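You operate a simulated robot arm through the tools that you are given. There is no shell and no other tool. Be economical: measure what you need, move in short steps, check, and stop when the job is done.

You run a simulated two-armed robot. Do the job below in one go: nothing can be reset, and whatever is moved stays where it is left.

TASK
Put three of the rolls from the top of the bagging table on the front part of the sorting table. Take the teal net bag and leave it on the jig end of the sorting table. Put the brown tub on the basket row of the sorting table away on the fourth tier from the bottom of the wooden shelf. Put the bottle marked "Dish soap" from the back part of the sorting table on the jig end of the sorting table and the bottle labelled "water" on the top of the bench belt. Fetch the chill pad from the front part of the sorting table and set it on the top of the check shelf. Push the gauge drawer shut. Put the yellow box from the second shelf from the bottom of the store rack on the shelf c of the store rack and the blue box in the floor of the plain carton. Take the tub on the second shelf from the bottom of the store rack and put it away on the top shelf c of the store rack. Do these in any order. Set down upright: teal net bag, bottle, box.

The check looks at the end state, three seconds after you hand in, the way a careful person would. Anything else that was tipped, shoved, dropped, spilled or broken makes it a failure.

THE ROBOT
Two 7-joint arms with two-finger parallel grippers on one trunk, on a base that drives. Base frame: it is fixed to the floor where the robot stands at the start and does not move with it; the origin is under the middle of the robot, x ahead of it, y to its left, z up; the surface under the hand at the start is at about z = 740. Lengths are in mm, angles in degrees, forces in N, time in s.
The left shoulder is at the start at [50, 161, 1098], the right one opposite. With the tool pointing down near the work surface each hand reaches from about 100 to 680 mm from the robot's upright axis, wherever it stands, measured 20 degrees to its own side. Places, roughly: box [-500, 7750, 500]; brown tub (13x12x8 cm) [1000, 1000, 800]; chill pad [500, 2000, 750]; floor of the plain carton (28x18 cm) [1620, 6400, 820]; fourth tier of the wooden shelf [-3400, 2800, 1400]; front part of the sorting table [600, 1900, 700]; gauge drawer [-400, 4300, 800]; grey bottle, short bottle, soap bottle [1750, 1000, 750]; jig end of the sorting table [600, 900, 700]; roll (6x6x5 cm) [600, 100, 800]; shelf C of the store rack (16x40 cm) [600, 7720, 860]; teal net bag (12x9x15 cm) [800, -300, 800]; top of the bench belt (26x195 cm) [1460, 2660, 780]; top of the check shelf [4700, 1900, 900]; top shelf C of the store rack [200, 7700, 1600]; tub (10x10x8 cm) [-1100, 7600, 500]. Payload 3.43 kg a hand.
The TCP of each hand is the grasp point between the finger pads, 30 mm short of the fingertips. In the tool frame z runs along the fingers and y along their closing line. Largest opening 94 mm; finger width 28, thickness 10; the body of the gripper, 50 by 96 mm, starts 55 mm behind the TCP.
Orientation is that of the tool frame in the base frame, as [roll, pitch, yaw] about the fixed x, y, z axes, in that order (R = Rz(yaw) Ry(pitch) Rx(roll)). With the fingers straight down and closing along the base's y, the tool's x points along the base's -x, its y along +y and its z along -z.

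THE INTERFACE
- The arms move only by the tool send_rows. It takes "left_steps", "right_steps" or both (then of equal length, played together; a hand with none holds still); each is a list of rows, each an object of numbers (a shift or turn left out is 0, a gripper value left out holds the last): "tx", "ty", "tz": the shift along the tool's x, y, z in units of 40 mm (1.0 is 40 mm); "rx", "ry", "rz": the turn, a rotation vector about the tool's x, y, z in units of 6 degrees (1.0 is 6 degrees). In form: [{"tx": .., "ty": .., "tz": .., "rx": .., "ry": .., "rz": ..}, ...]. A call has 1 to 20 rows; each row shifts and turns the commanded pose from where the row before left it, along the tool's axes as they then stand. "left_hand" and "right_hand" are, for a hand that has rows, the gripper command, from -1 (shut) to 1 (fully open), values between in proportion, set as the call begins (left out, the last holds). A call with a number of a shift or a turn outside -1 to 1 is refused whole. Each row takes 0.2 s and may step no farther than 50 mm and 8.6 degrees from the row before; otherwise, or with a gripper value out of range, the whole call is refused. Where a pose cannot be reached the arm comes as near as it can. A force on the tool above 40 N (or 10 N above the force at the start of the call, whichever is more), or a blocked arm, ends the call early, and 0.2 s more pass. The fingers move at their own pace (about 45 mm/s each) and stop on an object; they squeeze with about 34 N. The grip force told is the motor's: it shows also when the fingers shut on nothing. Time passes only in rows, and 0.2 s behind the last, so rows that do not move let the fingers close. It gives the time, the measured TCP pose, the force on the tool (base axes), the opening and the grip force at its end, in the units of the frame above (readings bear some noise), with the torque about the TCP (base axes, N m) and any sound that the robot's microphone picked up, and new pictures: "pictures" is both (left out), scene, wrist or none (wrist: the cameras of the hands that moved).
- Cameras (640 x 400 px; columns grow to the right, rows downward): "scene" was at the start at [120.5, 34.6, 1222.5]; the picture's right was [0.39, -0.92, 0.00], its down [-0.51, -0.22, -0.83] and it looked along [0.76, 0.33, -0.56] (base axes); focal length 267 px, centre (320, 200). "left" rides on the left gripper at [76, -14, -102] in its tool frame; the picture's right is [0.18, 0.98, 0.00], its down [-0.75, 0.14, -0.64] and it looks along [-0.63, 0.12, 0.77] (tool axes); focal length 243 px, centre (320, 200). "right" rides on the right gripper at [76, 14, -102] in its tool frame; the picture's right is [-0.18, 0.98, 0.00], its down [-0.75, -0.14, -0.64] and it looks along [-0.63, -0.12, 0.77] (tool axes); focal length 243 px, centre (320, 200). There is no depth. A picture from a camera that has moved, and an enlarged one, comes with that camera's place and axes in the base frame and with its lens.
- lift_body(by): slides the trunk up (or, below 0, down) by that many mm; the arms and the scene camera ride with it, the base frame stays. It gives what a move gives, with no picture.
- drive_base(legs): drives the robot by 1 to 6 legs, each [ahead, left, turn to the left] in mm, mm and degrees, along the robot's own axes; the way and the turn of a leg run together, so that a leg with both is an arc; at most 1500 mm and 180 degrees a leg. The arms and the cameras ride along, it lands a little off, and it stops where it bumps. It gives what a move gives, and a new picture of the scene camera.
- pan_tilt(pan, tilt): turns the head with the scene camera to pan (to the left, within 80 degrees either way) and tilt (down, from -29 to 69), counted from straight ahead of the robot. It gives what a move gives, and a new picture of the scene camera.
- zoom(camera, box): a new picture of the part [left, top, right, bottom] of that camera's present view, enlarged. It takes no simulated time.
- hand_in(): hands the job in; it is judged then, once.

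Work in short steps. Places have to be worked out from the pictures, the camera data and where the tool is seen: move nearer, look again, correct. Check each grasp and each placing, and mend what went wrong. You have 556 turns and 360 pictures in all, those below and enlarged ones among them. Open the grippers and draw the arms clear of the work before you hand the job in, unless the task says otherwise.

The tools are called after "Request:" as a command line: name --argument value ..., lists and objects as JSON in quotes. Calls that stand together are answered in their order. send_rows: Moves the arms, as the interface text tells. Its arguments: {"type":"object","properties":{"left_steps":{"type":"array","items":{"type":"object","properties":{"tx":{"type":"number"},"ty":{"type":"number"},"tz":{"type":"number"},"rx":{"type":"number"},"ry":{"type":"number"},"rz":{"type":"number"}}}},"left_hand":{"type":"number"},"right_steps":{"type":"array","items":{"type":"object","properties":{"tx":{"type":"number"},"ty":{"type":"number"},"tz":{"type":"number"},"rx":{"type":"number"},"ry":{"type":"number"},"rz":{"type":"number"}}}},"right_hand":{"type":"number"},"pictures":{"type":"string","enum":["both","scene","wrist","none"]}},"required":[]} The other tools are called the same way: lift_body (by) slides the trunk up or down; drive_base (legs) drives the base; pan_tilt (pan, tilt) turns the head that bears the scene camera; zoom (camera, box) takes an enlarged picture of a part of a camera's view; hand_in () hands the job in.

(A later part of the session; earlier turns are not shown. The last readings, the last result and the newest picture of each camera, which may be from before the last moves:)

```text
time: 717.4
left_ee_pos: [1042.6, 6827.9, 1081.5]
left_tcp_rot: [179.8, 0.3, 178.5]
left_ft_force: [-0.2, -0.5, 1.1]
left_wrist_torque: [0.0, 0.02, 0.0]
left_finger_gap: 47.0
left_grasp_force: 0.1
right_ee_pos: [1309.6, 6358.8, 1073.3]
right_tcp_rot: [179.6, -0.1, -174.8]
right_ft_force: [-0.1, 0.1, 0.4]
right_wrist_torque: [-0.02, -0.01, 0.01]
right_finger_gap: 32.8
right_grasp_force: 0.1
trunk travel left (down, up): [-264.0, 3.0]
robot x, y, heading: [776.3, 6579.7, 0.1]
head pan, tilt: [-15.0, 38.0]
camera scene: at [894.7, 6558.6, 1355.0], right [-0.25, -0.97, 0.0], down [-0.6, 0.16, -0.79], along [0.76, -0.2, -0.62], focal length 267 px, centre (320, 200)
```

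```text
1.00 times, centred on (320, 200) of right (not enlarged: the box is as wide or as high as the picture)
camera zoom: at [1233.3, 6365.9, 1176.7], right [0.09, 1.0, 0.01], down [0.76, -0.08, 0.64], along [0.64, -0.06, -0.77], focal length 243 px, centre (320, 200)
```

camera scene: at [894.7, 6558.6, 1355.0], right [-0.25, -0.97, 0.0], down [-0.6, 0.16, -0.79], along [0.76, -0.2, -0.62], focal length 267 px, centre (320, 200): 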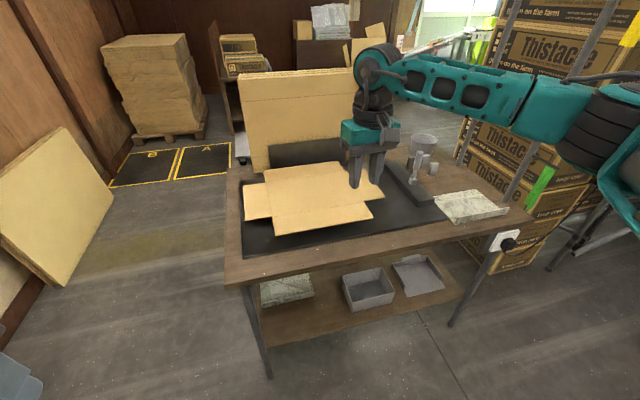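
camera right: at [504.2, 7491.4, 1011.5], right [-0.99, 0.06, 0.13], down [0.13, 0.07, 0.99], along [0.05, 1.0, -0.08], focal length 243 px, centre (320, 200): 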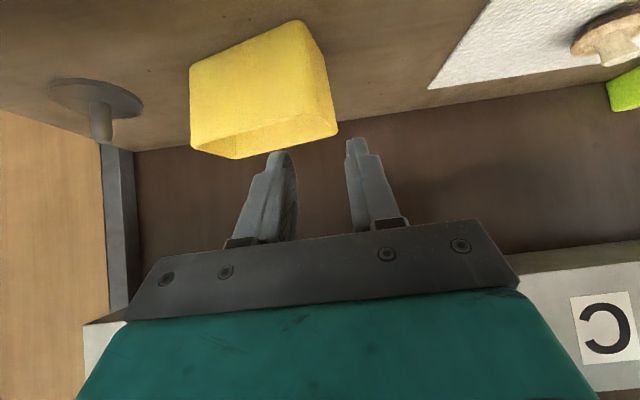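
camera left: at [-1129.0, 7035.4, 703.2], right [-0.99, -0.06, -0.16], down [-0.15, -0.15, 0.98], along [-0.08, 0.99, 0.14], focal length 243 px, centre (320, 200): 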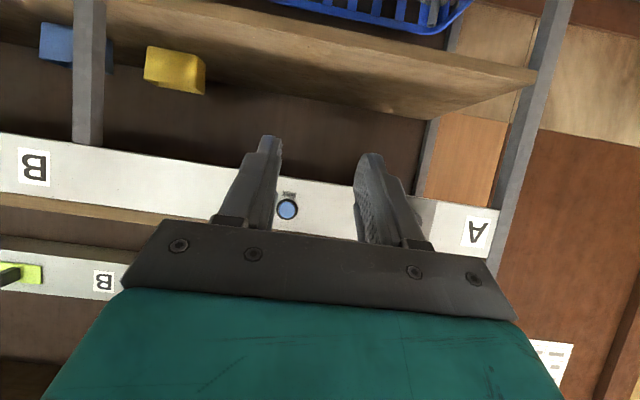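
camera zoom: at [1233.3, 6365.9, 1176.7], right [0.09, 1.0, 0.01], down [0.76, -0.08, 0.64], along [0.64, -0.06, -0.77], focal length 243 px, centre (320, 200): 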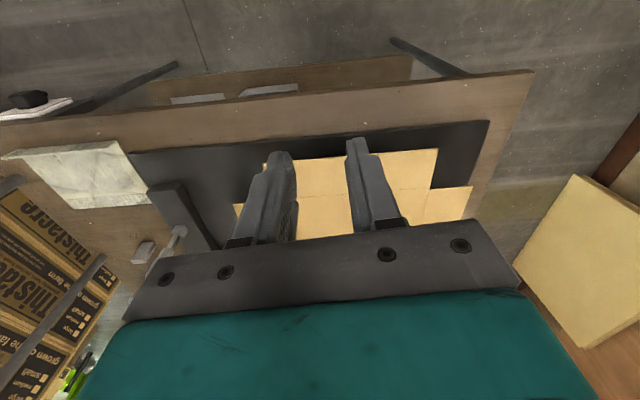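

The carton is a flat opened blank; its floor panel is ≈[1640,6395]. Now go for the blue box: return to the rack and set the low reaching pose.

Request:
drive_base --legs '[[-300, 0, 0], [0, 0, 90], [0, 1080, 0]]'

Request:
lift_body --by -258

Request:
send_rows --right_steps '[{"ry": -1, "ty": 0.9}, {"ry": -1, "ty": 0.9}, {"ry": -1, "ty": 0.9}, {"ry": -1, "ty": 0.9}, {"ry": -1, "ty": 0.9}, {"ry": -1}, {"ry": -1}, {"ry": -1}, {"ry": -1}, {"ry": -1}]' --right_hand -1 --pictures "none"

Request:
pan_tilt --pan 0 --tilt 22

```text
time: 732.6
left_ee_pos: [-860.6, 6826.2, 1082.1]
left_tcp_rot: [-180.0, 0.2, -90.4]
left_ft_force: [-0.7, 0.1, -0.5]
left_wrist_torque: [-0.01, 0.03, 0.01]
left_finger_gap: 47.0
left_grasp_force: 0.0
right_ee_pos: [-394.6, 7099.3, 1072.5]
right_tcp_rot: [179.6, -0.1, -84.0]
right_ft_force: [0.1, -0.2, -0.1]
right_wrist_torque: [0.02, 0.0, -0.02]
right_finger_gap: 32.7
right_grasp_force: 0.0
trunk travel left (down, up): [-264.0, 3.0]
robot x, y, heading: [-604.9, 6559.6, 91.0]
head pan, tilt: [-15.0, 38.0]
camera scene: at [-589.1, 6682.8, 1354.9], right [0.97, -0.24, 0.0], down [-0.15, -0.6, -0.79], along [0.19, 0.77, -0.62], focal length 267 px, centre (320, 200)
```

scene: 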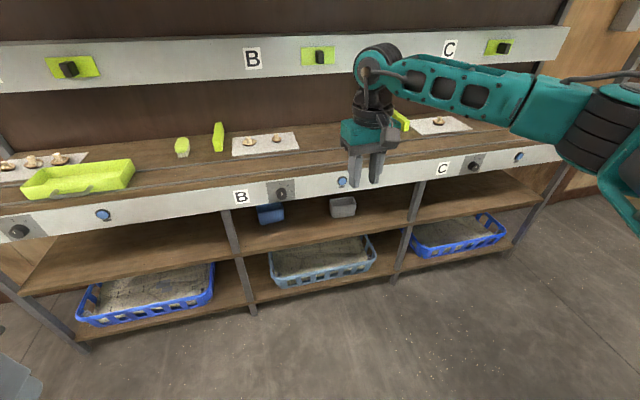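

```text
time: 735.3
left_ee_pos: [-859.7, 6826.1, 824.3]
left_tcp_rot: [179.9, 0.2, -90.5]
left_ft_force: [-0.7, -0.2, 0.6]
left_wrist_torque: [0.01, 0.0, 0.03]
left_finger_gap: 47.2
left_grasp_force: 0.0
right_ee_pos: [-394.6, 7098.3, 815.0]
right_tcp_rot: [179.8, -0.1, -83.9]
right_ft_force: [0.0, 0.0, -0.6]
right_wrist_torque: [0.0, -0.05, 0.02]
right_finger_gap: 33.0
right_grasp_force: 0.1
trunk travel left (down, up): [-6.0, 261.0]
robot x, y, heading: [-610.5, 6560.3, 91.1]
head pan, tilt: [-15.0, 38.0]
```

```text
time: 737.5
left_ee_pos: [-859.6, 6826.0, 823.9]
left_tcp_rot: [179.9, 0.2, -90.5]
left_ft_force: [-0.1, -0.2, 0.0]
left_wrist_torque: [0.0, 0.0, 0.01]
left_finger_gap: 47.1
left_grasp_force: 0.0
right_ee_pos: [-573.2, 7080.9, 815.8]
right_tcp_rot: [179.3, 60.0, -84.5]
right_ft_force: [0.5, -0.4, -0.4]
right_wrist_torque: [0.01, 0.0, 0.01]
right_finger_gap: 0.0
right_grasp_force: 33.5
trunk travel left (down, up): [-6.0, 261.0]
robot x, y, heading: [-608.4, 6555.8, 91.2]
head pan, tilt: [-15.0, 38.0]
```

```text
time: 738.3
left_ee_pos: [-859.1, 6826.1, 824.5]
left_tcp_rot: [179.9, 0.2, -90.5]
left_ft_force: [0.4, 0.3, 0.1]
left_wrist_torque: [0.02, -0.01, -0.02]
left_finger_gap: 46.6
left_grasp_force: 0.0
right_ee_pos: [-573.1, 7080.8, 816.2]
right_tcp_rot: [179.4, 59.7, -84.6]
right_ft_force: [-0.8, 0.0, -0.2]
right_wrist_torque: [0.0, -0.01, 0.0]
right_finger_gap: 0.2
right_grasp_force: 32.9
trunk travel left (down, up): [-6.0, 261.0]
robot x, y, heading: [-608.6, 6557.8, 91.0]
head pan, tilt: [0.0, 22.0]
camera scene: at [-611.5, 6691.7, 1122.0], right [1.0, 0.02, 0.0], down [0.01, -0.38, -0.93], along [-0.02, 0.93, -0.38], focal length 267 px, centre (320, 200)
```

scene: 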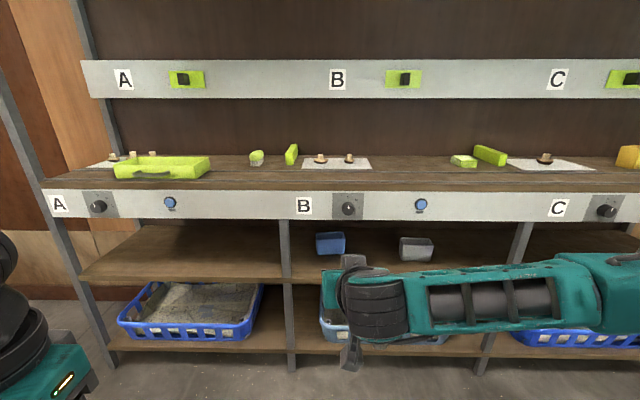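

Request:
send_rows --right_steps '[{"tx": 0.45, "tz": 0.98}, {"tx": 0.45, "tz": 0.98}, {"tx": 0.45, "tz": 0.98}, {"tx": 0.45, "tz": 0.98}, {"tx": 0.45, "tz": 0.98}, {"tx": -0.4, "tz": 0.85}, {"ry": -0.6, "tx": 0.3, "tz": 0.4}, {"ry": -0.6, "tx": 0.3, "tz": 0.4}]' --pictures "wrist"

```text
time: 740.1
left_ee_pos: [-858.1, 6827.1, 823.6]
left_tcp_rot: [-179.9, 0.2, -90.5]
left_ft_force: [0.5, 0.6, -0.7]
left_wrist_torque: [-0.01, -0.01, 0.02]
left_finger_gap: 46.8
left_grasp_force: 0.0
right_ee_pos: [-597.2, 7261.4, 599.8]
right_tcp_rot: [179.2, 66.6, -84.7]
right_ft_force: [0.3, 0.2, 0.7]
right_wrist_torque: [-0.01, -0.02, 0.05]
right_finger_gap: 0.2
right_grasp_force: 32.7
right hand out of reach, approached as far as the arm can: row 8
trunk travel left (down, up): [-6.0, 261.0]
robot x, y, heading: [-607.6, 6557.4, 91.0]
head pan, tilt: [0.0, 22.0]
camera right: at [-598.4, 7136.4, 572.2], right [-0.98, -0.03, 0.17], down [0.18, -0.27, 0.95], along [0.02, 0.96, 0.27], focal length 243 px, centre (320, 200)
```

right: 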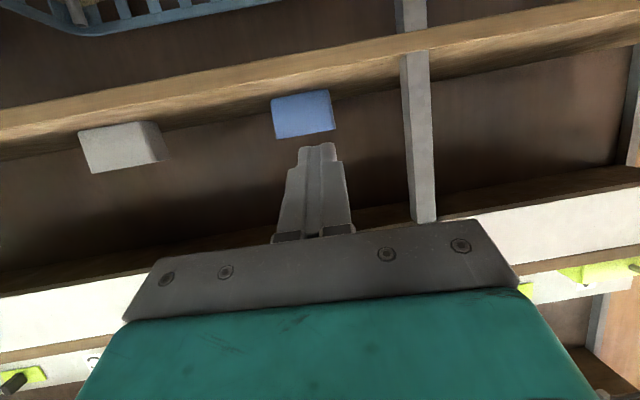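

Now over to blue: rim z≈571, centre x≈-583. Drive in 335 (right 24) and check.

Request:
drive_base --legs '[[335, -24, 0]]'

Request:
zoom --camera "right" --box '[0, 0, 640, 400]'

```text
time: 742.3
left_ee_pos: [-840.4, 7163.3, 824.6]
left_tcp_rot: [179.8, 0.2, -90.7]
left_ft_force: [-0.5, -0.9, -0.4]
left_wrist_torque: [0.0, -0.01, 0.04]
left_finger_gap: 47.4
left_grasp_force: 0.0
right_ee_pos: [-577.3, 7597.8, 600.4]
right_tcp_rot: [179.5, 66.7, -84.8]
right_ft_force: [-0.9, -1.0, -0.1]
right_wrist_torque: [0.0, -0.02, -0.02]
right_finger_gap: 0.0
right_grasp_force: 32.9
trunk travel left (down, up): [-6.0, 261.0]
robot x, y, heading: [-588.6, 6896.7, 91.0]
head pan, tilt: [0.0, 22.0]
camera scene: at [-593.5, 7028.0, 1122.1], right [1.0, 0.02, 0.0], down [0.01, -0.37, -0.93], along [-0.02, 0.93, -0.37], focal length 267 px, centre (320, 200)
```

scene: 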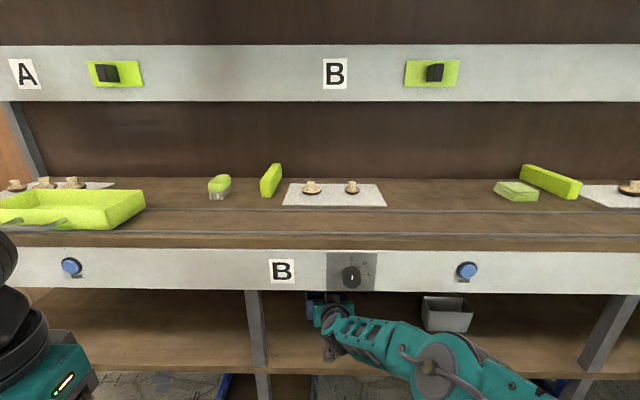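

```text
1.00 times, centred on (320, 200) of right (not enlarged: the box is as wide or as high as the picture)
camera zoom: at [-578.3, 7472.9, 572.3], right [-0.98, -0.03, 0.17], down [0.17, -0.27, 0.95], along [0.02, 0.96, 0.27], focal length 243 px, centre (320, 200)
```

zoom: 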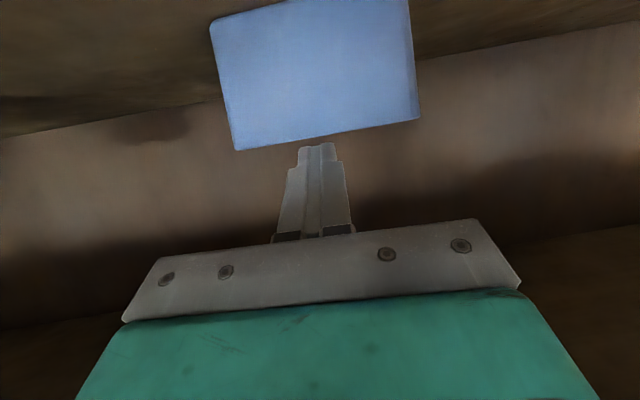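

Request:
drive_base --legs '[[22, 0, 0]]'

Request:
send_rows --right_steps '[{"tx": 0.14, "tz": 0.06}, {"tx": 0.14, "tz": 0.06}, {"tx": 0.1, "tz": 0.04}]' --pictures "wrist"

```text
time: 743.1
left_ee_pos: [-840.4, 7184.9, 824.6]
left_tcp_rot: [179.9, 0.2, -90.7]
left_ft_force: [0.0, -0.6, -0.2]
left_wrist_torque: [0.02, -0.05, 0.01]
left_finger_gap: 46.9
left_grasp_force: 0.1
right_ee_pos: [-577.2, 7619.9, 600.2]
right_tcp_rot: [179.4, 66.5, -84.8]
right_ft_force: [0.3, -0.3, 0.9]
right_wrist_torque: [0.0, 0.02, 0.0]
right_finger_gap: 0.0
right_grasp_force: 32.9
trunk travel left (down, up): [-6.0, 261.0]
robot x, y, heading: [-590.0, 6919.1, 91.0]
head pan, tilt: [0.0, 22.0]
camera scene: at [-593.9, 7050.0, 1122.1], right [1.0, 0.02, 0.0], down [0.01, -0.37, -0.93], along [-0.02, 0.93, -0.37], focal length 267 px, centre (320, 200)
```

scene: 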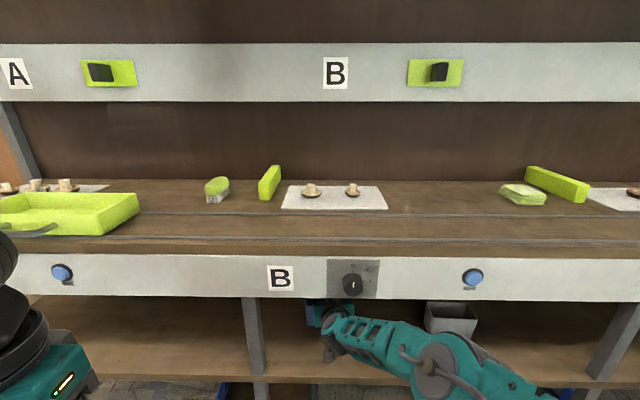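

```text
time: 743.9
left_ee_pos: [-840.2, 7185.1, 825.0]
left_tcp_rot: [179.8, 0.2, -90.8]
left_ft_force: [-0.5, 0.3, 0.3]
left_wrist_torque: [-0.04, 0.02, 0.01]
left_finger_gap: 47.2
left_grasp_force: 0.1
right_ee_pos: [-575.3, 7616.3, 586.7]
right_tcp_rot: [179.4, 66.6, -84.7]
right_ft_force: [-0.7, -1.2, 6.2]
right_wrist_torque: [-0.04, 0.0, 0.01]
right_finger_gap: 0.0
right_grasp_force: 33.3
right hand out of reach, approached as far as the arm can: row 2
trunk travel left (down, up): [-6.0, 261.0]
robot x, y, heading: [-592.5, 6918.0, 91.1]
head pan, tilt: [0.0, 22.0]
camera right: at [-576.4, 7490.5, 558.3], right [-0.98, -0.03, 0.17], down [0.17, -0.27, 0.95], along [0.02, 0.96, 0.27], focal length 243 px, centre (320, 200)
```

right: 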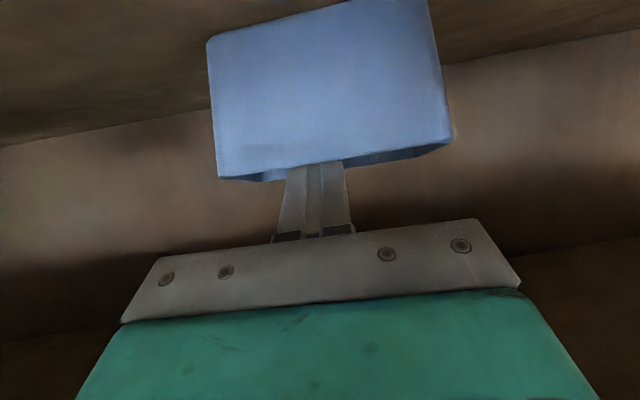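

The fist is hooked behind the front wall. Pull back 60.

Request:
drive_base --legs '[[-60, 0, 0]]'

Request:
zoom --camera "right" --box '[0, 0, 640, 400]'

```text
time: 744.9
left_ee_pos: [-840.8, 7126.2, 824.9]
left_tcp_rot: [179.9, 0.3, -90.7]
left_ft_force: [0.6, 0.6, 0.6]
left_wrist_torque: [0.04, 0.02, -0.02]
left_finger_gap: 47.1
left_grasp_force: 0.1
right_ee_pos: [-574.6, 7557.3, 586.5]
right_tcp_rot: [179.3, 66.6, -84.8]
right_ft_force: [0.5, -0.1, -0.1]
right_wrist_torque: [0.01, -0.02, 0.01]
right_finger_gap: 0.1
right_grasp_force: 33.1
trunk travel left (down, up): [-6.0, 261.0]
robot x, y, heading: [-588.5, 6857.8, 91.0]
head pan, tilt: [0.0, 22.0]
camera scene: at [-592.8, 6990.6, 1122.1], right [1.0, 0.02, 0.0], down [0.01, -0.37, -0.93], along [-0.02, 0.93, -0.37], focal length 267 px, centre (320, 200)
```

scene: 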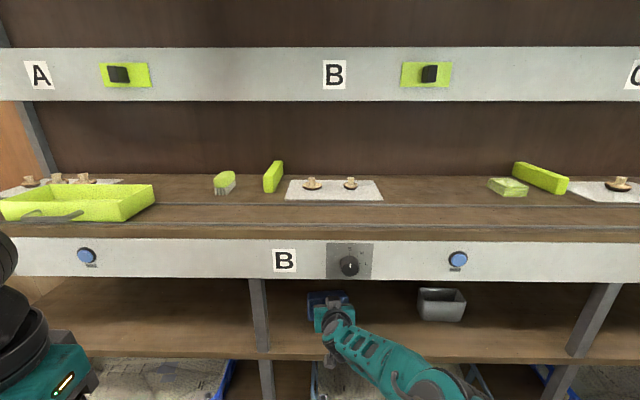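

```text
1.00 times, centred on (320, 200) of right (not enlarged: the box is as wide or as high as the picture)
camera zoom: at [-575.5, 7431.8, 558.6], right [-0.98, -0.03, 0.17], down [0.17, -0.27, 0.95], along [0.02, 0.96, 0.27], focal length 243 px, centre (320, 200)
```

zoom: 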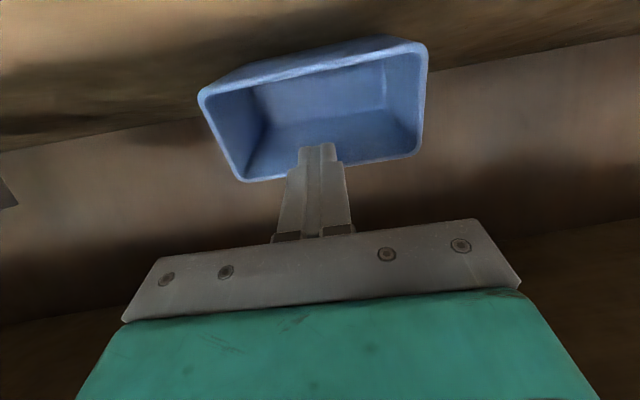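

Tipped forward like the yellow one, opening toward me (x≈-634..-528, plane y≈7568). Back off, re-pitch to 60°, open, lower.

Request:
drive_base --legs '[[-100, 0, 0]]'

Request:
send_rows --right_steps '[{"ry": 0.6, "tx": 0.3, "ty": 0.5}, {"ry": 0.6, "tx": 0.4, "tz": 0.1, "ty": 0.5}, {"tx": 0.5, "tz": 0.3}]' --right_hand 0 --pictures "wrist"

```text
time: 746.0
left_ee_pos: [-837.8, 7027.0, 824.6]
left_tcp_rot: [179.9, 0.2, -90.8]
left_ft_force: [-0.2, 0.3, 0.1]
left_wrist_torque: [0.01, -0.01, 0.03]
left_finger_gap: 46.9
left_grasp_force: 0.1
right_ee_pos: [-572.4, 7457.5, 586.0]
right_tcp_rot: [179.4, 66.6, -84.9]
right_ft_force: [-0.6, -0.2, 0.1]
right_wrist_torque: [0.01, -0.01, 0.03]
right_finger_gap: 0.0
right_grasp_force: 32.9
trunk travel left (down, up): [-6.0, 261.0]
robot x, y, heading: [-586.5, 6755.2, 90.9]
head pan, tilt: [0.0, 22.0]
camera scene: at [-591.1, 6891.4, 1122.1], right [1.0, 0.02, 0.0], down [0.01, -0.37, -0.93], along [-0.02, 0.93, -0.37], focal length 267 px, centre (320, 200)
```

scene: 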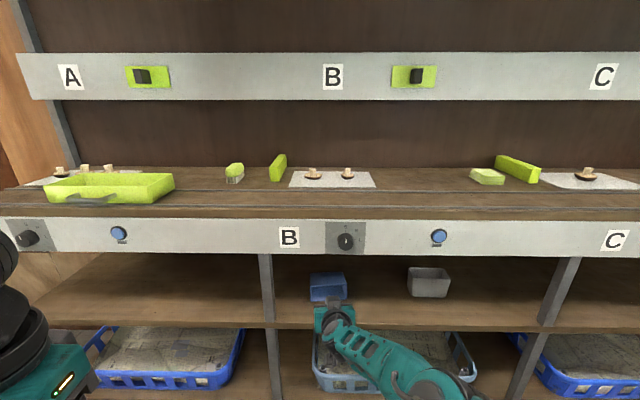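

```text
time: 746.8
left_ee_pos: [-837.5, 7025.4, 826.1]
left_tcp_rot: [179.9, 0.2, -90.8]
left_ft_force: [-0.2, 0.5, -0.1]
left_wrist_torque: [-0.01, -0.03, 0.02]
left_finger_gap: 47.0
left_grasp_force: 0.1
right_ee_pos: [-601.7, 7427.9, 555.2]
right_tcp_rot: [179.6, 59.4, -84.7]
right_ft_force: [-0.7, -0.2, 0.4]
right_wrist_torque: [0.01, 0.0, 0.0]
right_finger_gap: 47.0
right_grasp_force: 0.1
right hand out of reach, approached as far as the arm can: row 1, 2, 3
trunk travel left (down, up): [-6.0, 261.0]
robot x, y, heading: [-588.5, 6757.7, 90.7]
head pan, tilt: [0.0, 22.0]
camera right: at [-602.7, 7298.9, 543.8], right [-0.99, -0.01, 0.16], down [0.16, -0.15, 0.97], along [0.02, 0.99, 0.15], focal length 243 px, centre (320, 200)
```

right: 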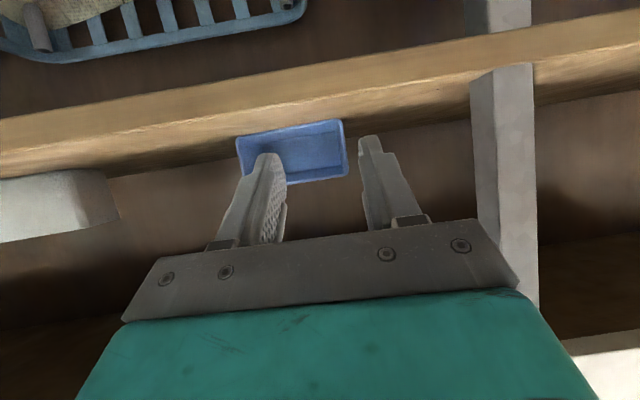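

Request:
send_rows --right_steps '[{"tx": 0.17, "tz": 0.1}]' --pictures "none"

Request:
drive_base --legs '[[85, 30, 0]]'

Request:
zoom --camera "right" --box '[0, 0, 640, 400]'

```text
time: 747.2
left_ee_pos: [-838.8, 7026.1, 825.3]
left_tcp_rot: [179.9, 0.2, -90.7]
left_ft_force: [0.2, 0.8, -0.2]
left_wrist_torque: [0.01, 0.0, -0.01]
left_finger_gap: 47.1
left_grasp_force: 0.1
right_ee_pos: [-600.1, 7424.8, 550.2]
right_tcp_rot: [179.6, 59.4, -84.6]
right_ft_force: [-0.2, 0.4, -0.4]
right_wrist_torque: [0.02, -0.02, 0.01]
right_finger_gap: 46.9
right_grasp_force: 0.3
right hand out of reach, approached as far as the arm can: row 1
trunk travel left (down, up): [-6.0, 261.0]
robot x, y, heading: [-589.2, 6757.9, 91.1]
head pan, tilt: [0.0, 22.0]
```

```text
time: 748.3
left_ee_pos: [-870.0, 7110.4, 824.8]
left_tcp_rot: [179.9, 0.1, -90.7]
left_ft_force: [0.8, -0.3, 0.8]
left_wrist_torque: [0.01, 0.02, -0.01]
left_finger_gap: 47.1
left_grasp_force: 0.0
right_ee_pos: [-631.0, 7506.5, 550.9]
right_tcp_rot: [179.5, 59.4, -84.7]
right_ft_force: [0.0, 0.1, 0.1]
right_wrist_torque: [-0.01, -0.01, -0.01]
right_finger_gap: 47.1
right_grasp_force: 0.1
trunk travel left (down, up): [-6.0, 261.0]
robot x, y, heading: [-618.5, 6843.8, 90.9]
head pan, tilt: [0.0, 22.0]
camera scene: at [-622.4, 6975.1, 1122.1], right [1.0, 0.02, 0.0], down [0.01, -0.37, -0.93], along [-0.02, 0.93, -0.37], focal length 267 px, centre (320, 200)
```

scene: 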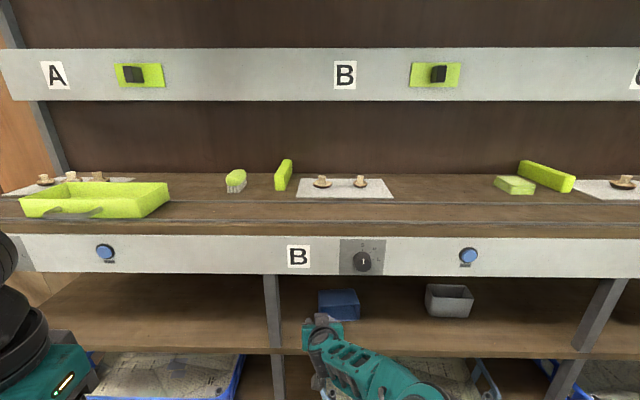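

```text
1.00 times, centred on (320, 200) of right (not enlarged: the box is as wide or as high as the picture)
camera zoom: at [-632.1, 7380.2, 539.1], right [-0.99, -0.01, 0.16], down [0.16, -0.15, 0.97], along [0.02, 0.99, 0.15], focal length 243 px, centre (320, 200)
```

zoom: 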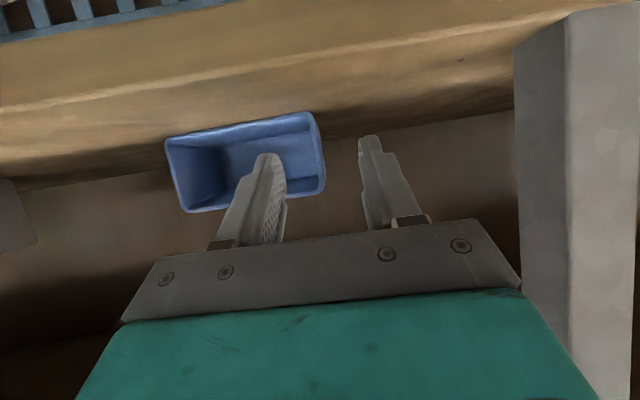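

Left wall centred. Plane ≈ y 7577; advance 70.

Request:
drive_base --legs '[[72, 0, 0]]'

Request:
zoom --camera "right" --box '[0, 0, 640, 400]'

```text
time: 749.3
left_ee_pos: [-870.7, 7180.2, 824.4]
left_tcp_rot: [179.9, 0.2, -90.7]
left_ft_force: [-0.4, -0.2, -0.5]
left_wrist_torque: [0.05, 0.01, 0.0]
left_finger_gap: 46.9
left_grasp_force: 0.0
right_ee_pos: [-632.9, 7579.0, 550.8]
right_tcp_rot: [179.5, 59.4, -84.6]
right_ft_force: [-0.1, 0.1, -0.3]
right_wrist_torque: [0.01, -0.01, -0.01]
right_finger_gap: 46.9
right_grasp_force: 0.0
trunk travel left (down, up): [-6.0, 261.0]
robot x, y, heading: [-623.3, 6913.2, 91.0]
head pan, tilt: [0.0, 22.0]
camera scene: at [-623.7, 7046.6, 1122.1], right [1.0, 0.02, 0.0], down [0.01, -0.37, -0.93], along [-0.02, 0.93, -0.37], focal length 267 px, centre (320, 200)
```

scene: 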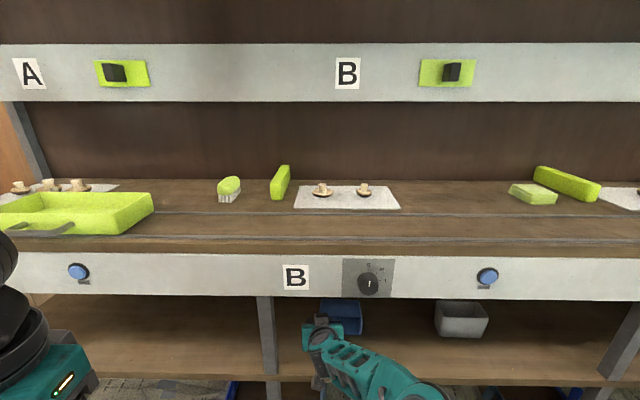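

```text
1.00 times, centred on (320, 200) of right (not enlarged: the box is as wide or as high as the picture)
camera zoom: at [-633.7, 7451.7, 539.1], right [-0.99, -0.01, 0.16], down [0.16, -0.15, 0.97], along [0.02, 0.99, 0.15], focal length 243 px, centre (320, 200)
```

zoom: 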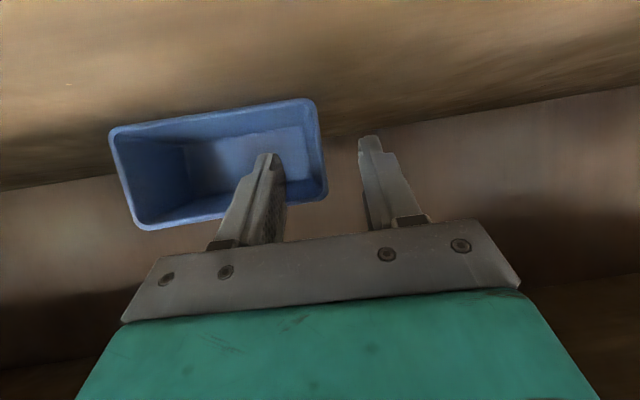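

Request:
drive_base --legs '[[20, 0, 0]]'

Request:
send_rows --right_steps '[{"tz": 0}, {"tz": 0}, {"tz": 0}, {"tz": 0}, {"tz": 0}]' --right_hand -1 --pictures "wrist"

```text
time: 750.1
left_ee_pos: [-871.6, 7201.7, 824.5]
left_tcp_rot: [179.8, 0.2, -90.6]
left_ft_force: [-0.5, 0.2, 0.0]
left_wrist_torque: [0.0, 0.02, 0.02]
left_finger_gap: 46.9
left_grasp_force: 0.0
right_ee_pos: [-633.4, 7598.7, 551.5]
right_tcp_rot: [179.5, 59.3, -84.7]
right_ft_force: [0.6, 0.1, -0.1]
right_wrist_torque: [0.01, 0.03, 0.03]
right_finger_gap: 46.9
right_grasp_force: 0.1
trunk travel left (down, up): [-6.0, 261.0]
robot x, y, heading: [-621.2, 6935.0, 90.9]
head pan, tilt: [0.0, 22.0]
camera scene: at [-624.1, 7066.7, 1122.1], right [1.0, 0.02, 0.0], down [0.01, -0.37, -0.93], along [-0.02, 0.93, -0.37], focal length 267 px, centre (320, 200)
```

scene: 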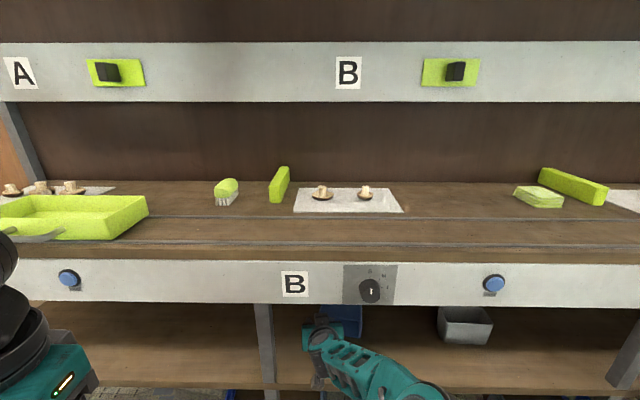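

```text
time: 751.3
left_ee_pos: [-870.9, 7202.3, 824.1]
left_tcp_rot: [179.9, 0.1, -90.8]
left_ft_force: [0.1, 0.4, 0.0]
left_wrist_torque: [-0.01, -0.01, 0.03]
left_finger_gap: 47.0
left_grasp_force: 0.0
right_ee_pos: [-633.5, 7598.0, 551.5]
right_tcp_rot: [179.6, 59.5, -84.6]
right_ft_force: [-0.2, 0.6, 1.0]
right_wrist_torque: [0.02, -0.14, 0.02]
right_finger_gap: 3.0
right_grasp_force: 33.9
trunk travel left (down, up): [-6.0, 261.0]
robot x, y, heading: [-621.0, 6933.1, 91.4]
head pan, tilt: [0.0, 22.0]
camera right: at [-634.0, 7471.8, 539.3], right [-0.99, -0.01, 0.16], down [0.16, -0.15, 0.97], along [0.02, 0.99, 0.15], focal length 243 px, centre (320, 200)
```

right: 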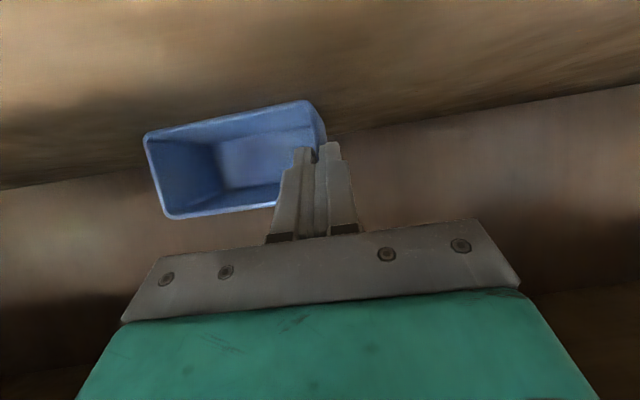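

Gripped (3.0 mm wall). Lift, back out, then raise and re-pitch to upright.

Request:
lift_body --by 25

Request:
drive_base --legs '[[-400, 0, 0]]'

Request:
lift_body --by 130

Request:
send_rows --right_steps '[{"tx": -0.1, "tz": -0.98}, {"tx": -0.1, "tz": -0.98}, {"tx": -0.1, "tz": -0.98}, {"tx": -0.1, "tz": -0.98}, {"tx": -0.1, "tz": -0.98}, {"tx": -0.1, "tz": -0.98}]' --pictures "none"

Request:
send_rows --right_steps '[{"ry": 1}, {"ry": 1}, {"ry": 1}, {"ry": 1}, {"ry": 1}, {"ry": 1}, {"ry": 1}, {"ry": 1}, {"ry": 1}, {"ry": 1}, {"ry": 1}, {"ry": 1}, {"ry": 1}, {"ry": 1}, {"ry": 0.5, "tz": -0.5}]' --pictures "both"

```text
time: 752.0
left_ee_pos: [-871.6, 7202.0, 850.0]
left_tcp_rot: [179.9, 0.2, -90.7]
left_ft_force: [-0.1, -0.6, 0.0]
left_wrist_torque: [0.03, 0.01, -0.01]
left_finger_gap: 46.8
left_grasp_force: 0.1
right_ee_pos: [-633.1, 7599.4, 576.8]
right_tcp_rot: [179.5, 59.3, -84.7]
right_ft_force: [-0.1, -0.9, -0.8]
right_wrist_torque: [-0.03, 0.02, -0.02]
right_finger_gap: 2.9
right_grasp_force: 34.3
trunk travel left (down, up): [-31.0, 236.0]
robot x, y, heading: [-620.9, 6932.9, 91.1]
head pan, tilt: [0.0, 22.0]
```

```text
time: 754.5
left_ee_pos: [-865.1, 6804.7, 849.5]
left_tcp_rot: [180.0, 0.2, -90.8]
left_ft_force: [0.1, 0.1, 0.2]
left_wrist_torque: [0.0, 0.02, -0.03]
left_finger_gap: 46.9
left_grasp_force: 0.0
right_ee_pos: [-625.3, 7203.4, 577.8]
right_tcp_rot: [179.5, 59.4, -84.7]
right_ft_force: [0.6, 0.1, -0.6]
right_wrist_torque: [-0.07, 0.04, -0.01]
right_finger_gap: 2.9
right_grasp_force: 34.5
trunk travel left (down, up): [-31.0, 236.0]
robot x, y, heading: [-613.3, 6535.8, 90.9]
head pan, tilt: [0.0, 22.0]
camera scene: at [-617.0, 6669.5, 1147.1], right [1.0, 0.02, 0.0], down [0.01, -0.37, -0.93], along [-0.02, 0.93, -0.37], focal length 267 px, centre (320, 200)
```

scene: 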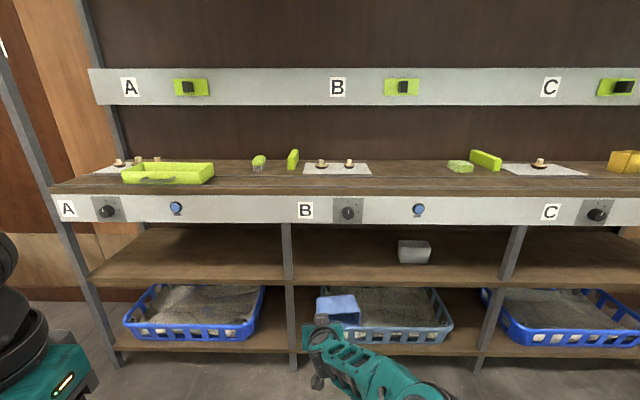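

```text
time: 756.1
left_ee_pos: [-864.6, 6804.8, 979.2]
left_tcp_rot: [179.9, 0.2, -90.7]
left_ft_force: [0.6, -0.6, 0.1]
left_wrist_torque: [0.02, 0.0, 0.0]
left_finger_gap: 46.8
left_grasp_force: 0.1
right_ee_pos: [-625.5, 7202.4, 706.0]
right_tcp_rot: [179.4, 59.3, -84.7]
right_ft_force: [0.7, 0.4, -0.4]
right_wrist_torque: [-0.02, 0.03, -0.01]
right_finger_gap: 3.3
right_grasp_force: 34.4
trunk travel left (down, up): [-161.0, 106.0]
robot x, y, heading: [-610.1, 6538.0, 91.0]
head pan, tilt: [0.0, 22.0]
```

```text
time: 757.5
left_ee_pos: [-863.6, 6805.3, 978.7]
left_tcp_rot: [179.9, 0.2, -90.8]
left_ft_force: [-0.5, 0.4, 0.5]
left_wrist_torque: [-0.02, 0.0, -0.01]
left_finger_gap: 47.2
left_grasp_force: 0.2
right_ee_pos: [-605.2, 7013.1, 848.0]
right_tcp_rot: [179.4, 59.5, -84.7]
right_ft_force: [0.5, 0.6, 0.1]
right_wrist_torque: [-0.09, 0.04, -0.02]
right_finger_gap: 3.1
right_grasp_force: 33.5
trunk travel left (down, up): [-161.0, 106.0]
robot x, y, heading: [-616.4, 6541.5, 90.9]
head pan, tilt: [0.0, 22.0]
```

```text
time: 760.7
left_ee_pos: [-865.1, 6806.1, 979.7]
left_tcp_rot: [180.0, 0.2, -90.7]
left_ft_force: [0.1, 0.3, 0.0]
left_wrist_torque: [-0.04, -0.01, 0.0]
left_finger_gap: 46.9
left_grasp_force: 0.0
right_ee_pos: [-606.7, 7021.7, 865.0]
right_tcp_rot: [179.7, -27.7, -84.2]
right_ft_force: [0.0, -0.3, -0.7]
right_wrist_torque: [0.0, -0.01, -0.02]
right_finger_gap: 3.1
right_grasp_force: 33.7
trunk travel left (down, up): [-161.0, 106.0]
robot x, y, heading: [-615.9, 6539.9, 91.2]
head pan, tilt: [0.0, 22.0]
camera scene: at [-617.2, 6669.5, 1277.1], right [1.0, 0.02, 0.0], down [0.01, -0.37, -0.93], along [-0.02, 0.93, -0.37], focal length 267 px, centre (320, 200)
camera right: at [-617.7, 7000.2, 992.1], right [-0.99, 0.06, -0.08], down [0.04, 0.98, 0.22], along [0.09, 0.21, -0.97], focal length 243 px, centre (320, 200)
```

scene: 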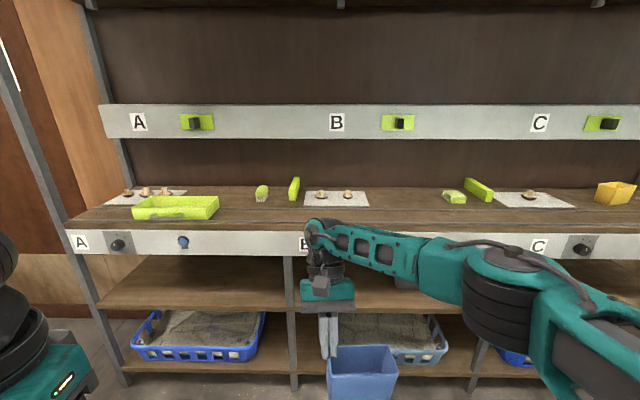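
right: 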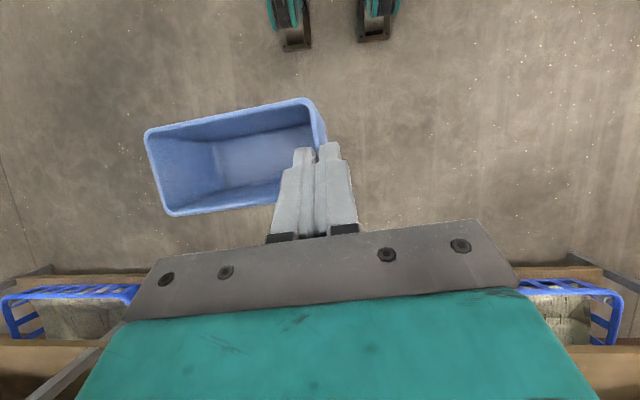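

Blue box upright in hand. Raise and drive to the carton table.

Request:
lift_body --by 100

Request:
drive_base --legs '[[-60, 0, 0], [0, -1090, 0], [0, 0, -91], [430, 0, 0]]'

Request:
pan_tilt --pan 8 --tilt 38

```text
time: 762.0
left_ee_pos: [-863.8, 6805.2, 1079.6]
left_tcp_rot: [-180.0, 0.2, -90.8]
left_ft_force: [0.4, -0.5, -0.4]
left_wrist_torque: [0.0, 0.01, -0.01]
left_finger_gap: 47.0
left_grasp_force: 0.0
right_ee_pos: [-606.6, 7020.7, 963.9]
right_tcp_rot: [179.8, -27.7, -84.2]
right_ft_force: [0.2, 0.2, -0.5]
right_wrist_torque: [0.03, 0.05, -0.02]
right_finger_gap: 2.7
right_grasp_force: 33.9
trunk travel left (down, up): [-261.0, 6.0]
robot x, y, heading: [-613.6, 6535.9, 90.9]
head pan, tilt: [0.0, 22.0]
```

```text
time: 778.5
left_ee_pos: [1182.5, 6750.6, 1079.8]
left_tcp_rot: [179.9, 0.1, 178.8]
left_ft_force: [-0.4, -1.2, 0.2]
left_wrist_torque: [0.01, 0.05, 0.04]
left_finger_gap: 47.2
left_grasp_force: 0.0
right_ee_pos: [1397.9, 6491.6, 963.7]
right_tcp_rot: [179.7, -27.6, -174.5]
right_ft_force: [0.4, 0.6, -0.6]
right_wrist_torque: [0.02, 0.02, 0.01]
right_finger_gap: 2.7
right_grasp_force: 34.3
trunk travel left (down, up): [-261.0, 6.0]
robot x, y, heading: [911.5, 6501.7, 0.7]
head pan, tilt: [0.0, 22.0]
camera scene: at [1044.7, 6503.0, 1377.0], right [0.01, -1.0, 0.0], down [-0.38, 0.0, -0.93], along [0.93, 0.01, -0.38], focal length 267 px, centre (320, 200)
```

scene: 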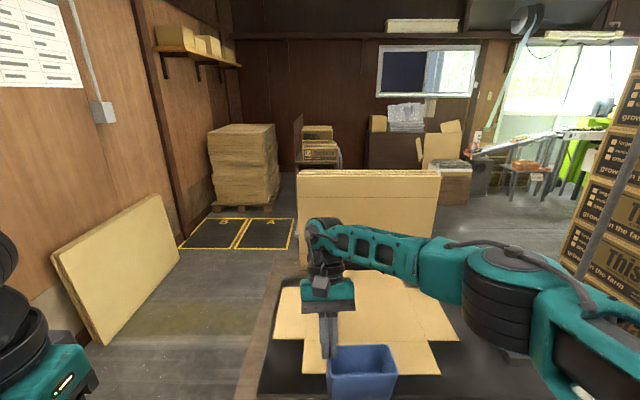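

```text
time: 779.3
left_ee_pos: [1182.0, 6750.4, 1079.9]
left_tcp_rot: [179.9, 0.2, 178.8]
left_ft_force: [0.4, -0.2, -1.2]
left_wrist_torque: [-0.01, 0.0, -0.01]
left_finger_gap: 47.1
left_grasp_force: 0.0
right_ee_pos: [1396.3, 6491.2, 963.4]
right_tcp_rot: [179.7, -27.6, -174.6]
right_ft_force: [0.7, 0.1, -0.6]
right_wrist_torque: [0.04, -0.02, 0.01]
right_finger_gap: 2.8
right_grasp_force: 33.6
trunk travel left (down, up): [-261.0, 6.0]
robot x, y, heading: [913.4, 6501.3, 0.5]
head pan, tilt: [8.0, 38.0]
camera scene: at [1036.8, 6514.9, 1352.0], right [0.15, -0.99, 0.0], down [-0.61, -0.09, -0.79], along [0.78, 0.12, -0.62], focal length 267 px, centre (320, 200)
```

scene: 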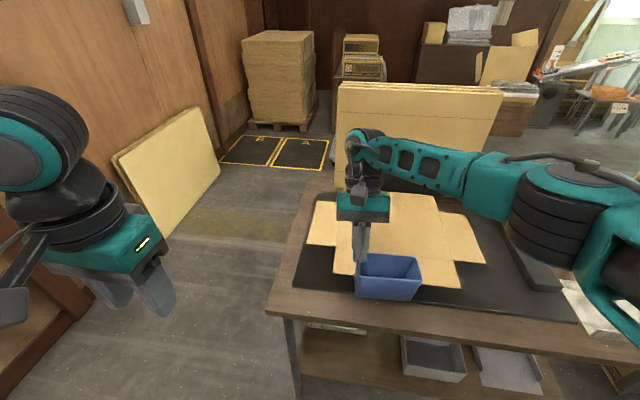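

Carton floor panel ≈ x 1538–1720, y 6239–6547. Target box centre [1629,6395]. Move the base in.

Request:
drive_base --legs '[[0, -40, 0], [130, 0, 0]]'

Request:
send_rows --right_steps '[{"tx": -0.8, "tz": -0.41}, {"tx": -0.8, "tz": -0.41}]' --pictures "both"

```text
time: 781.3
left_ee_pos: [1314.2, 6712.4, 1078.3]
left_tcp_rot: [179.9, 0.1, 178.9]
left_ft_force: [0.1, -1.0, -0.8]
left_wrist_torque: [-0.01, 0.01, 0.0]
left_finger_gap: 46.9
left_grasp_force: 0.1
right_ee_pos: [1528.1, 6453.3, 964.0]
right_tcp_rot: [179.6, -27.6, -174.5]
right_ft_force: [0.8, 0.0, -1.2]
right_wrist_torque: [0.05, -0.01, -0.01]
right_finger_gap: 2.9
right_grasp_force: 34.0
trunk travel left (down, up): [-261.0, 6.0]
robot x, y, heading: [1042.7, 6461.7, 0.7]
head pan, tilt: [8.0, 38.0]
camera scene: at [1168.9, 6476.2, 1351.8], right [0.15, -0.99, 0.0], down [-0.61, -0.09, -0.79], along [0.78, 0.12, -0.62], focal length 267 px, centre (320, 200)
```

scene: 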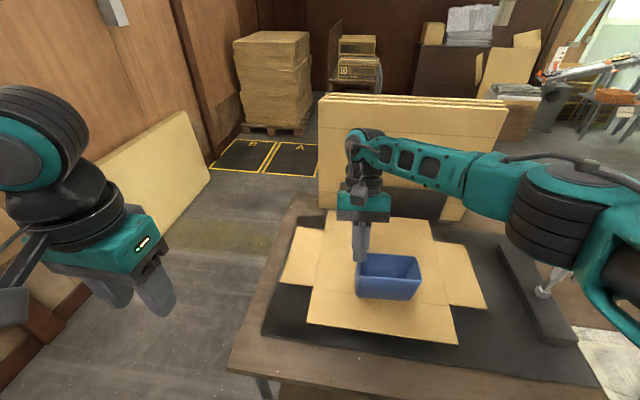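

```text
time: 781.9
left_ee_pos: [1313.1, 6710.9, 1078.7]
left_tcp_rot: [179.8, 0.2, 178.7]
left_ft_force: [0.5, 0.6, 0.5]
left_wrist_torque: [-0.02, -0.02, 0.0]
left_finger_gap: 47.0
left_grasp_force: 0.0
right_ee_pos: [1555.7, 6455.0, 967.6]
right_tcp_rot: [179.7, -27.6, -174.4]
right_ft_force: [0.2, 0.3, -1.0]
right_wrist_torque: [0.03, 0.0, -0.03]
right_finger_gap: 2.9
right_grasp_force: 34.3
right hand out of reach, approached as far as the arm can: row 1, 2
trunk travel left (down, up): [-261.0, 6.0]
robot x, y, heading: [1042.8, 6461.9, 0.7]
head pan, tilt: [8.0, 38.0]
camera scene: at [1168.0, 6475.3, 1351.9], right [0.15, -0.99, 0.0], down [-0.61, -0.09, -0.79], along [0.78, 0.12, -0.62], focal length 267 px, centre (320, 200)
camera right: at [1534.2, 6466.9, 1094.1], right [0.07, 0.99, -0.08], down [0.97, -0.05, 0.22], along [0.21, -0.09, -0.97], focal length 243 px, centre (320, 200)
```

scene: 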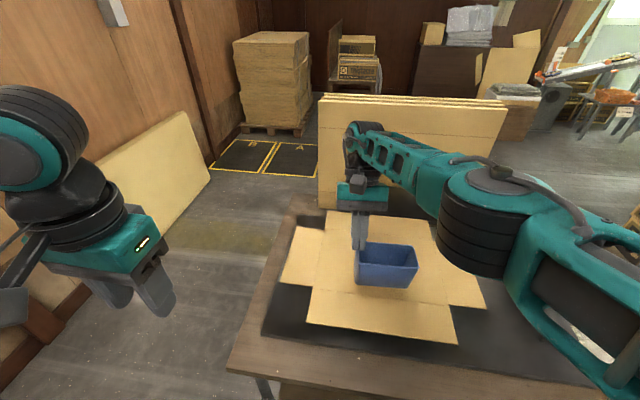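
right: 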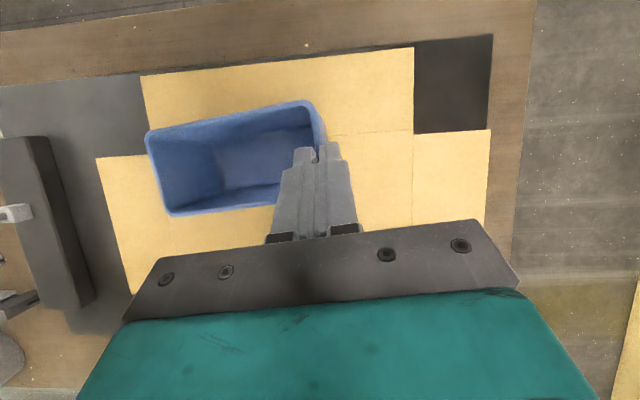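

Box already lies over the floor panel (x 1520–1700); nudge 30 deeper, then lower.

Request:
drive_base --legs '[[30, 0, 0]]'

Request:
lift_body --by -45

Request:
zoom --camera "scene" --box '[260, 180, 520, 360]'

```text
time: 782.7
left_ee_pos: [1344.1, 6711.6, 1080.6]
left_tcp_rot: [179.9, 0.2, 178.7]
left_ft_force: [-0.6, -0.4, 0.6]
left_wrist_torque: [0.01, 0.01, -0.02]
left_finger_gap: 47.0
left_grasp_force: 0.1
right_ee_pos: [1585.3, 6455.4, 966.5]
right_tcp_rot: [179.7, -27.6, -174.5]
right_ft_force: [0.1, -0.4, -1.0]
right_wrist_torque: [0.03, 0.03, -0.02]
right_finger_gap: 3.1
right_grasp_force: 34.2
trunk travel left (down, up): [-261.0, 6.0]
robot x, y, heading: [1074.1, 6463.2, 0.9]
head pan, tilt: [8.0, 38.0]
camera scene: at [1199.4, 6476.5, 1351.7], right [0.15, -0.99, 0.0], down [-0.61, -0.09, -0.79], along [0.78, 0.12, -0.62], focal length 267 px, centre (320, 200)
```

scene: 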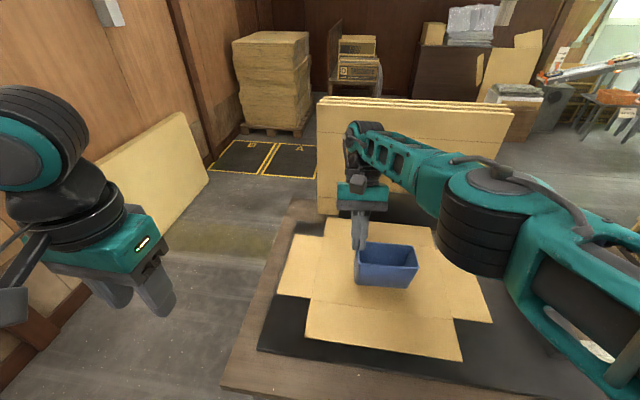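

```text
time: 783.6
left_ee_pos: [1343.7, 6712.1, 1034.7]
left_tcp_rot: [179.9, 0.2, 178.8]
left_ft_force: [0.6, -0.9, -0.4]
left_wrist_torque: [0.0, -0.04, 0.02]
left_finger_gap: 47.1
left_grasp_force: 0.1
right_ee_pos: [1585.1, 6456.7, 922.5]
right_tcp_rot: [179.7, -27.5, -174.5]
right_ft_force: [0.8, 0.3, 0.5]
right_wrist_torque: [0.05, 0.03, 0.0]
right_finger_gap: 3.1
right_grasp_force: 34.1
trunk travel left (down, up): [-216.0, 51.0]
robot x, y, heading: [1077.3, 6462.8, 0.3]
head pan, tilt: [8.0, 38.0]
```

```text
2.22 times, centred on (390, 270) of scene
camera zoom: at [1198.0, 6476.4, 1306.9], right [0.15, -0.99, 0.0], down [-0.61, -0.09, -0.79], along [0.78, 0.12, -0.62], focal length 594 px, centre (164, 44)
```

zoom: 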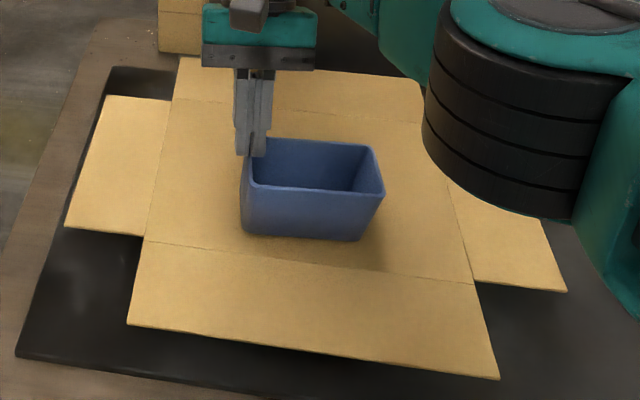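

Perfectly inside the floor panel. Keep lowering.

Request:
lift_body --by -12

```text
time: 784.2
left_ee_pos: [1341.9, 6712.7, 1023.0]
left_tcp_rot: [179.8, 0.4, 178.9]
left_ft_force: [-0.1, -0.9, -1.0]
left_wrist_torque: [0.02, 0.0, -0.03]
left_finger_gap: 47.1
left_grasp_force: 0.1
right_ee_pos: [1584.1, 6456.5, 914.0]
right_tcp_rot: [179.7, -27.4, -174.5]
right_ft_force: [3.2, 0.9, 27.4]
right_wrist_torque: [-0.18, 0.28, -0.07]
right_finger_gap: 3.0
right_grasp_force: 34.2
trunk travel left (down, up): [-204.0, 63.0]
robot x, y, heading: [1073.1, 6462.6, 0.8]
head pan, tilt: [8.0, 38.0]
```

Contact (27 N). Release and withdraw along the finger axis.

Request:
send_rows --right_steps '[{"tz": 0}, {"tz": 0}, {"tz": -0.3}, {"tz": -0.5}, {"tz": -0.8}, {"tz": -0.8}, {"tz": -0.8}]' --right_hand -0.5 --pictures "both"

```text
time: 785.8
left_ee_pos: [1343.6, 6711.8, 1022.1]
left_tcp_rot: [179.9, 0.1, 178.8]
left_ft_force: [-0.6, -0.4, -0.8]
left_wrist_torque: [-0.01, -0.02, -0.03]
left_finger_gap: 47.1
left_grasp_force: 0.1
right_ee_pos: [1593.6, 6456.6, 1000.9]
right_tcp_rot: [179.8, -27.5, -174.5]
right_ft_force: [0.3, -0.2, -1.0]
right_wrist_torque: [-0.01, -0.01, 0.04]
right_finger_gap: 23.6
right_grasp_force: 0.0
right hand out of reach, approached as far as the arm can: row 3, 4, 5, 6, 7
trunk travel left (down, up): [-204.0, 63.0]
robot x, y, heading: [1076.3, 6466.2, 0.6]
head pan, tilt: [8.0, 38.0]
camera scene: at [1198.0, 6476.7, 1294.9], right [0.15, -0.99, 0.0], down [-0.61, -0.09, -0.79], along [0.78, 0.12, -0.62], focal length 267 px, centre (320, 200)
camera right: at [1572.5, 6469.5, 1128.4], right [0.07, 0.99, -0.08], down [0.97, -0.05, 0.22], along [0.21, -0.09, -0.97], focal length 243 px, centre (320, 200)
```

scene: 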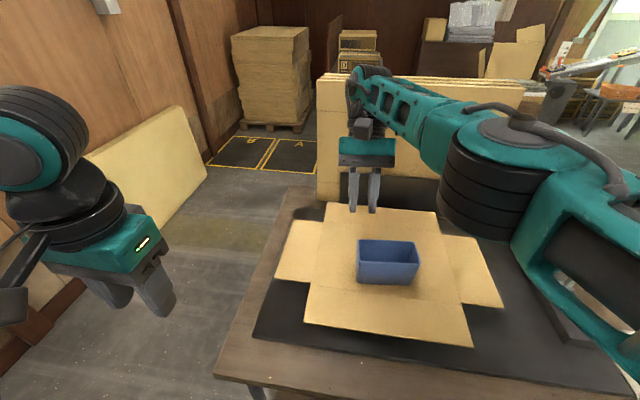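
right: 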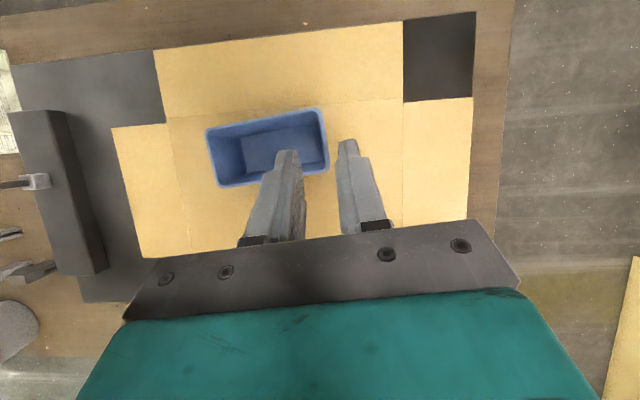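

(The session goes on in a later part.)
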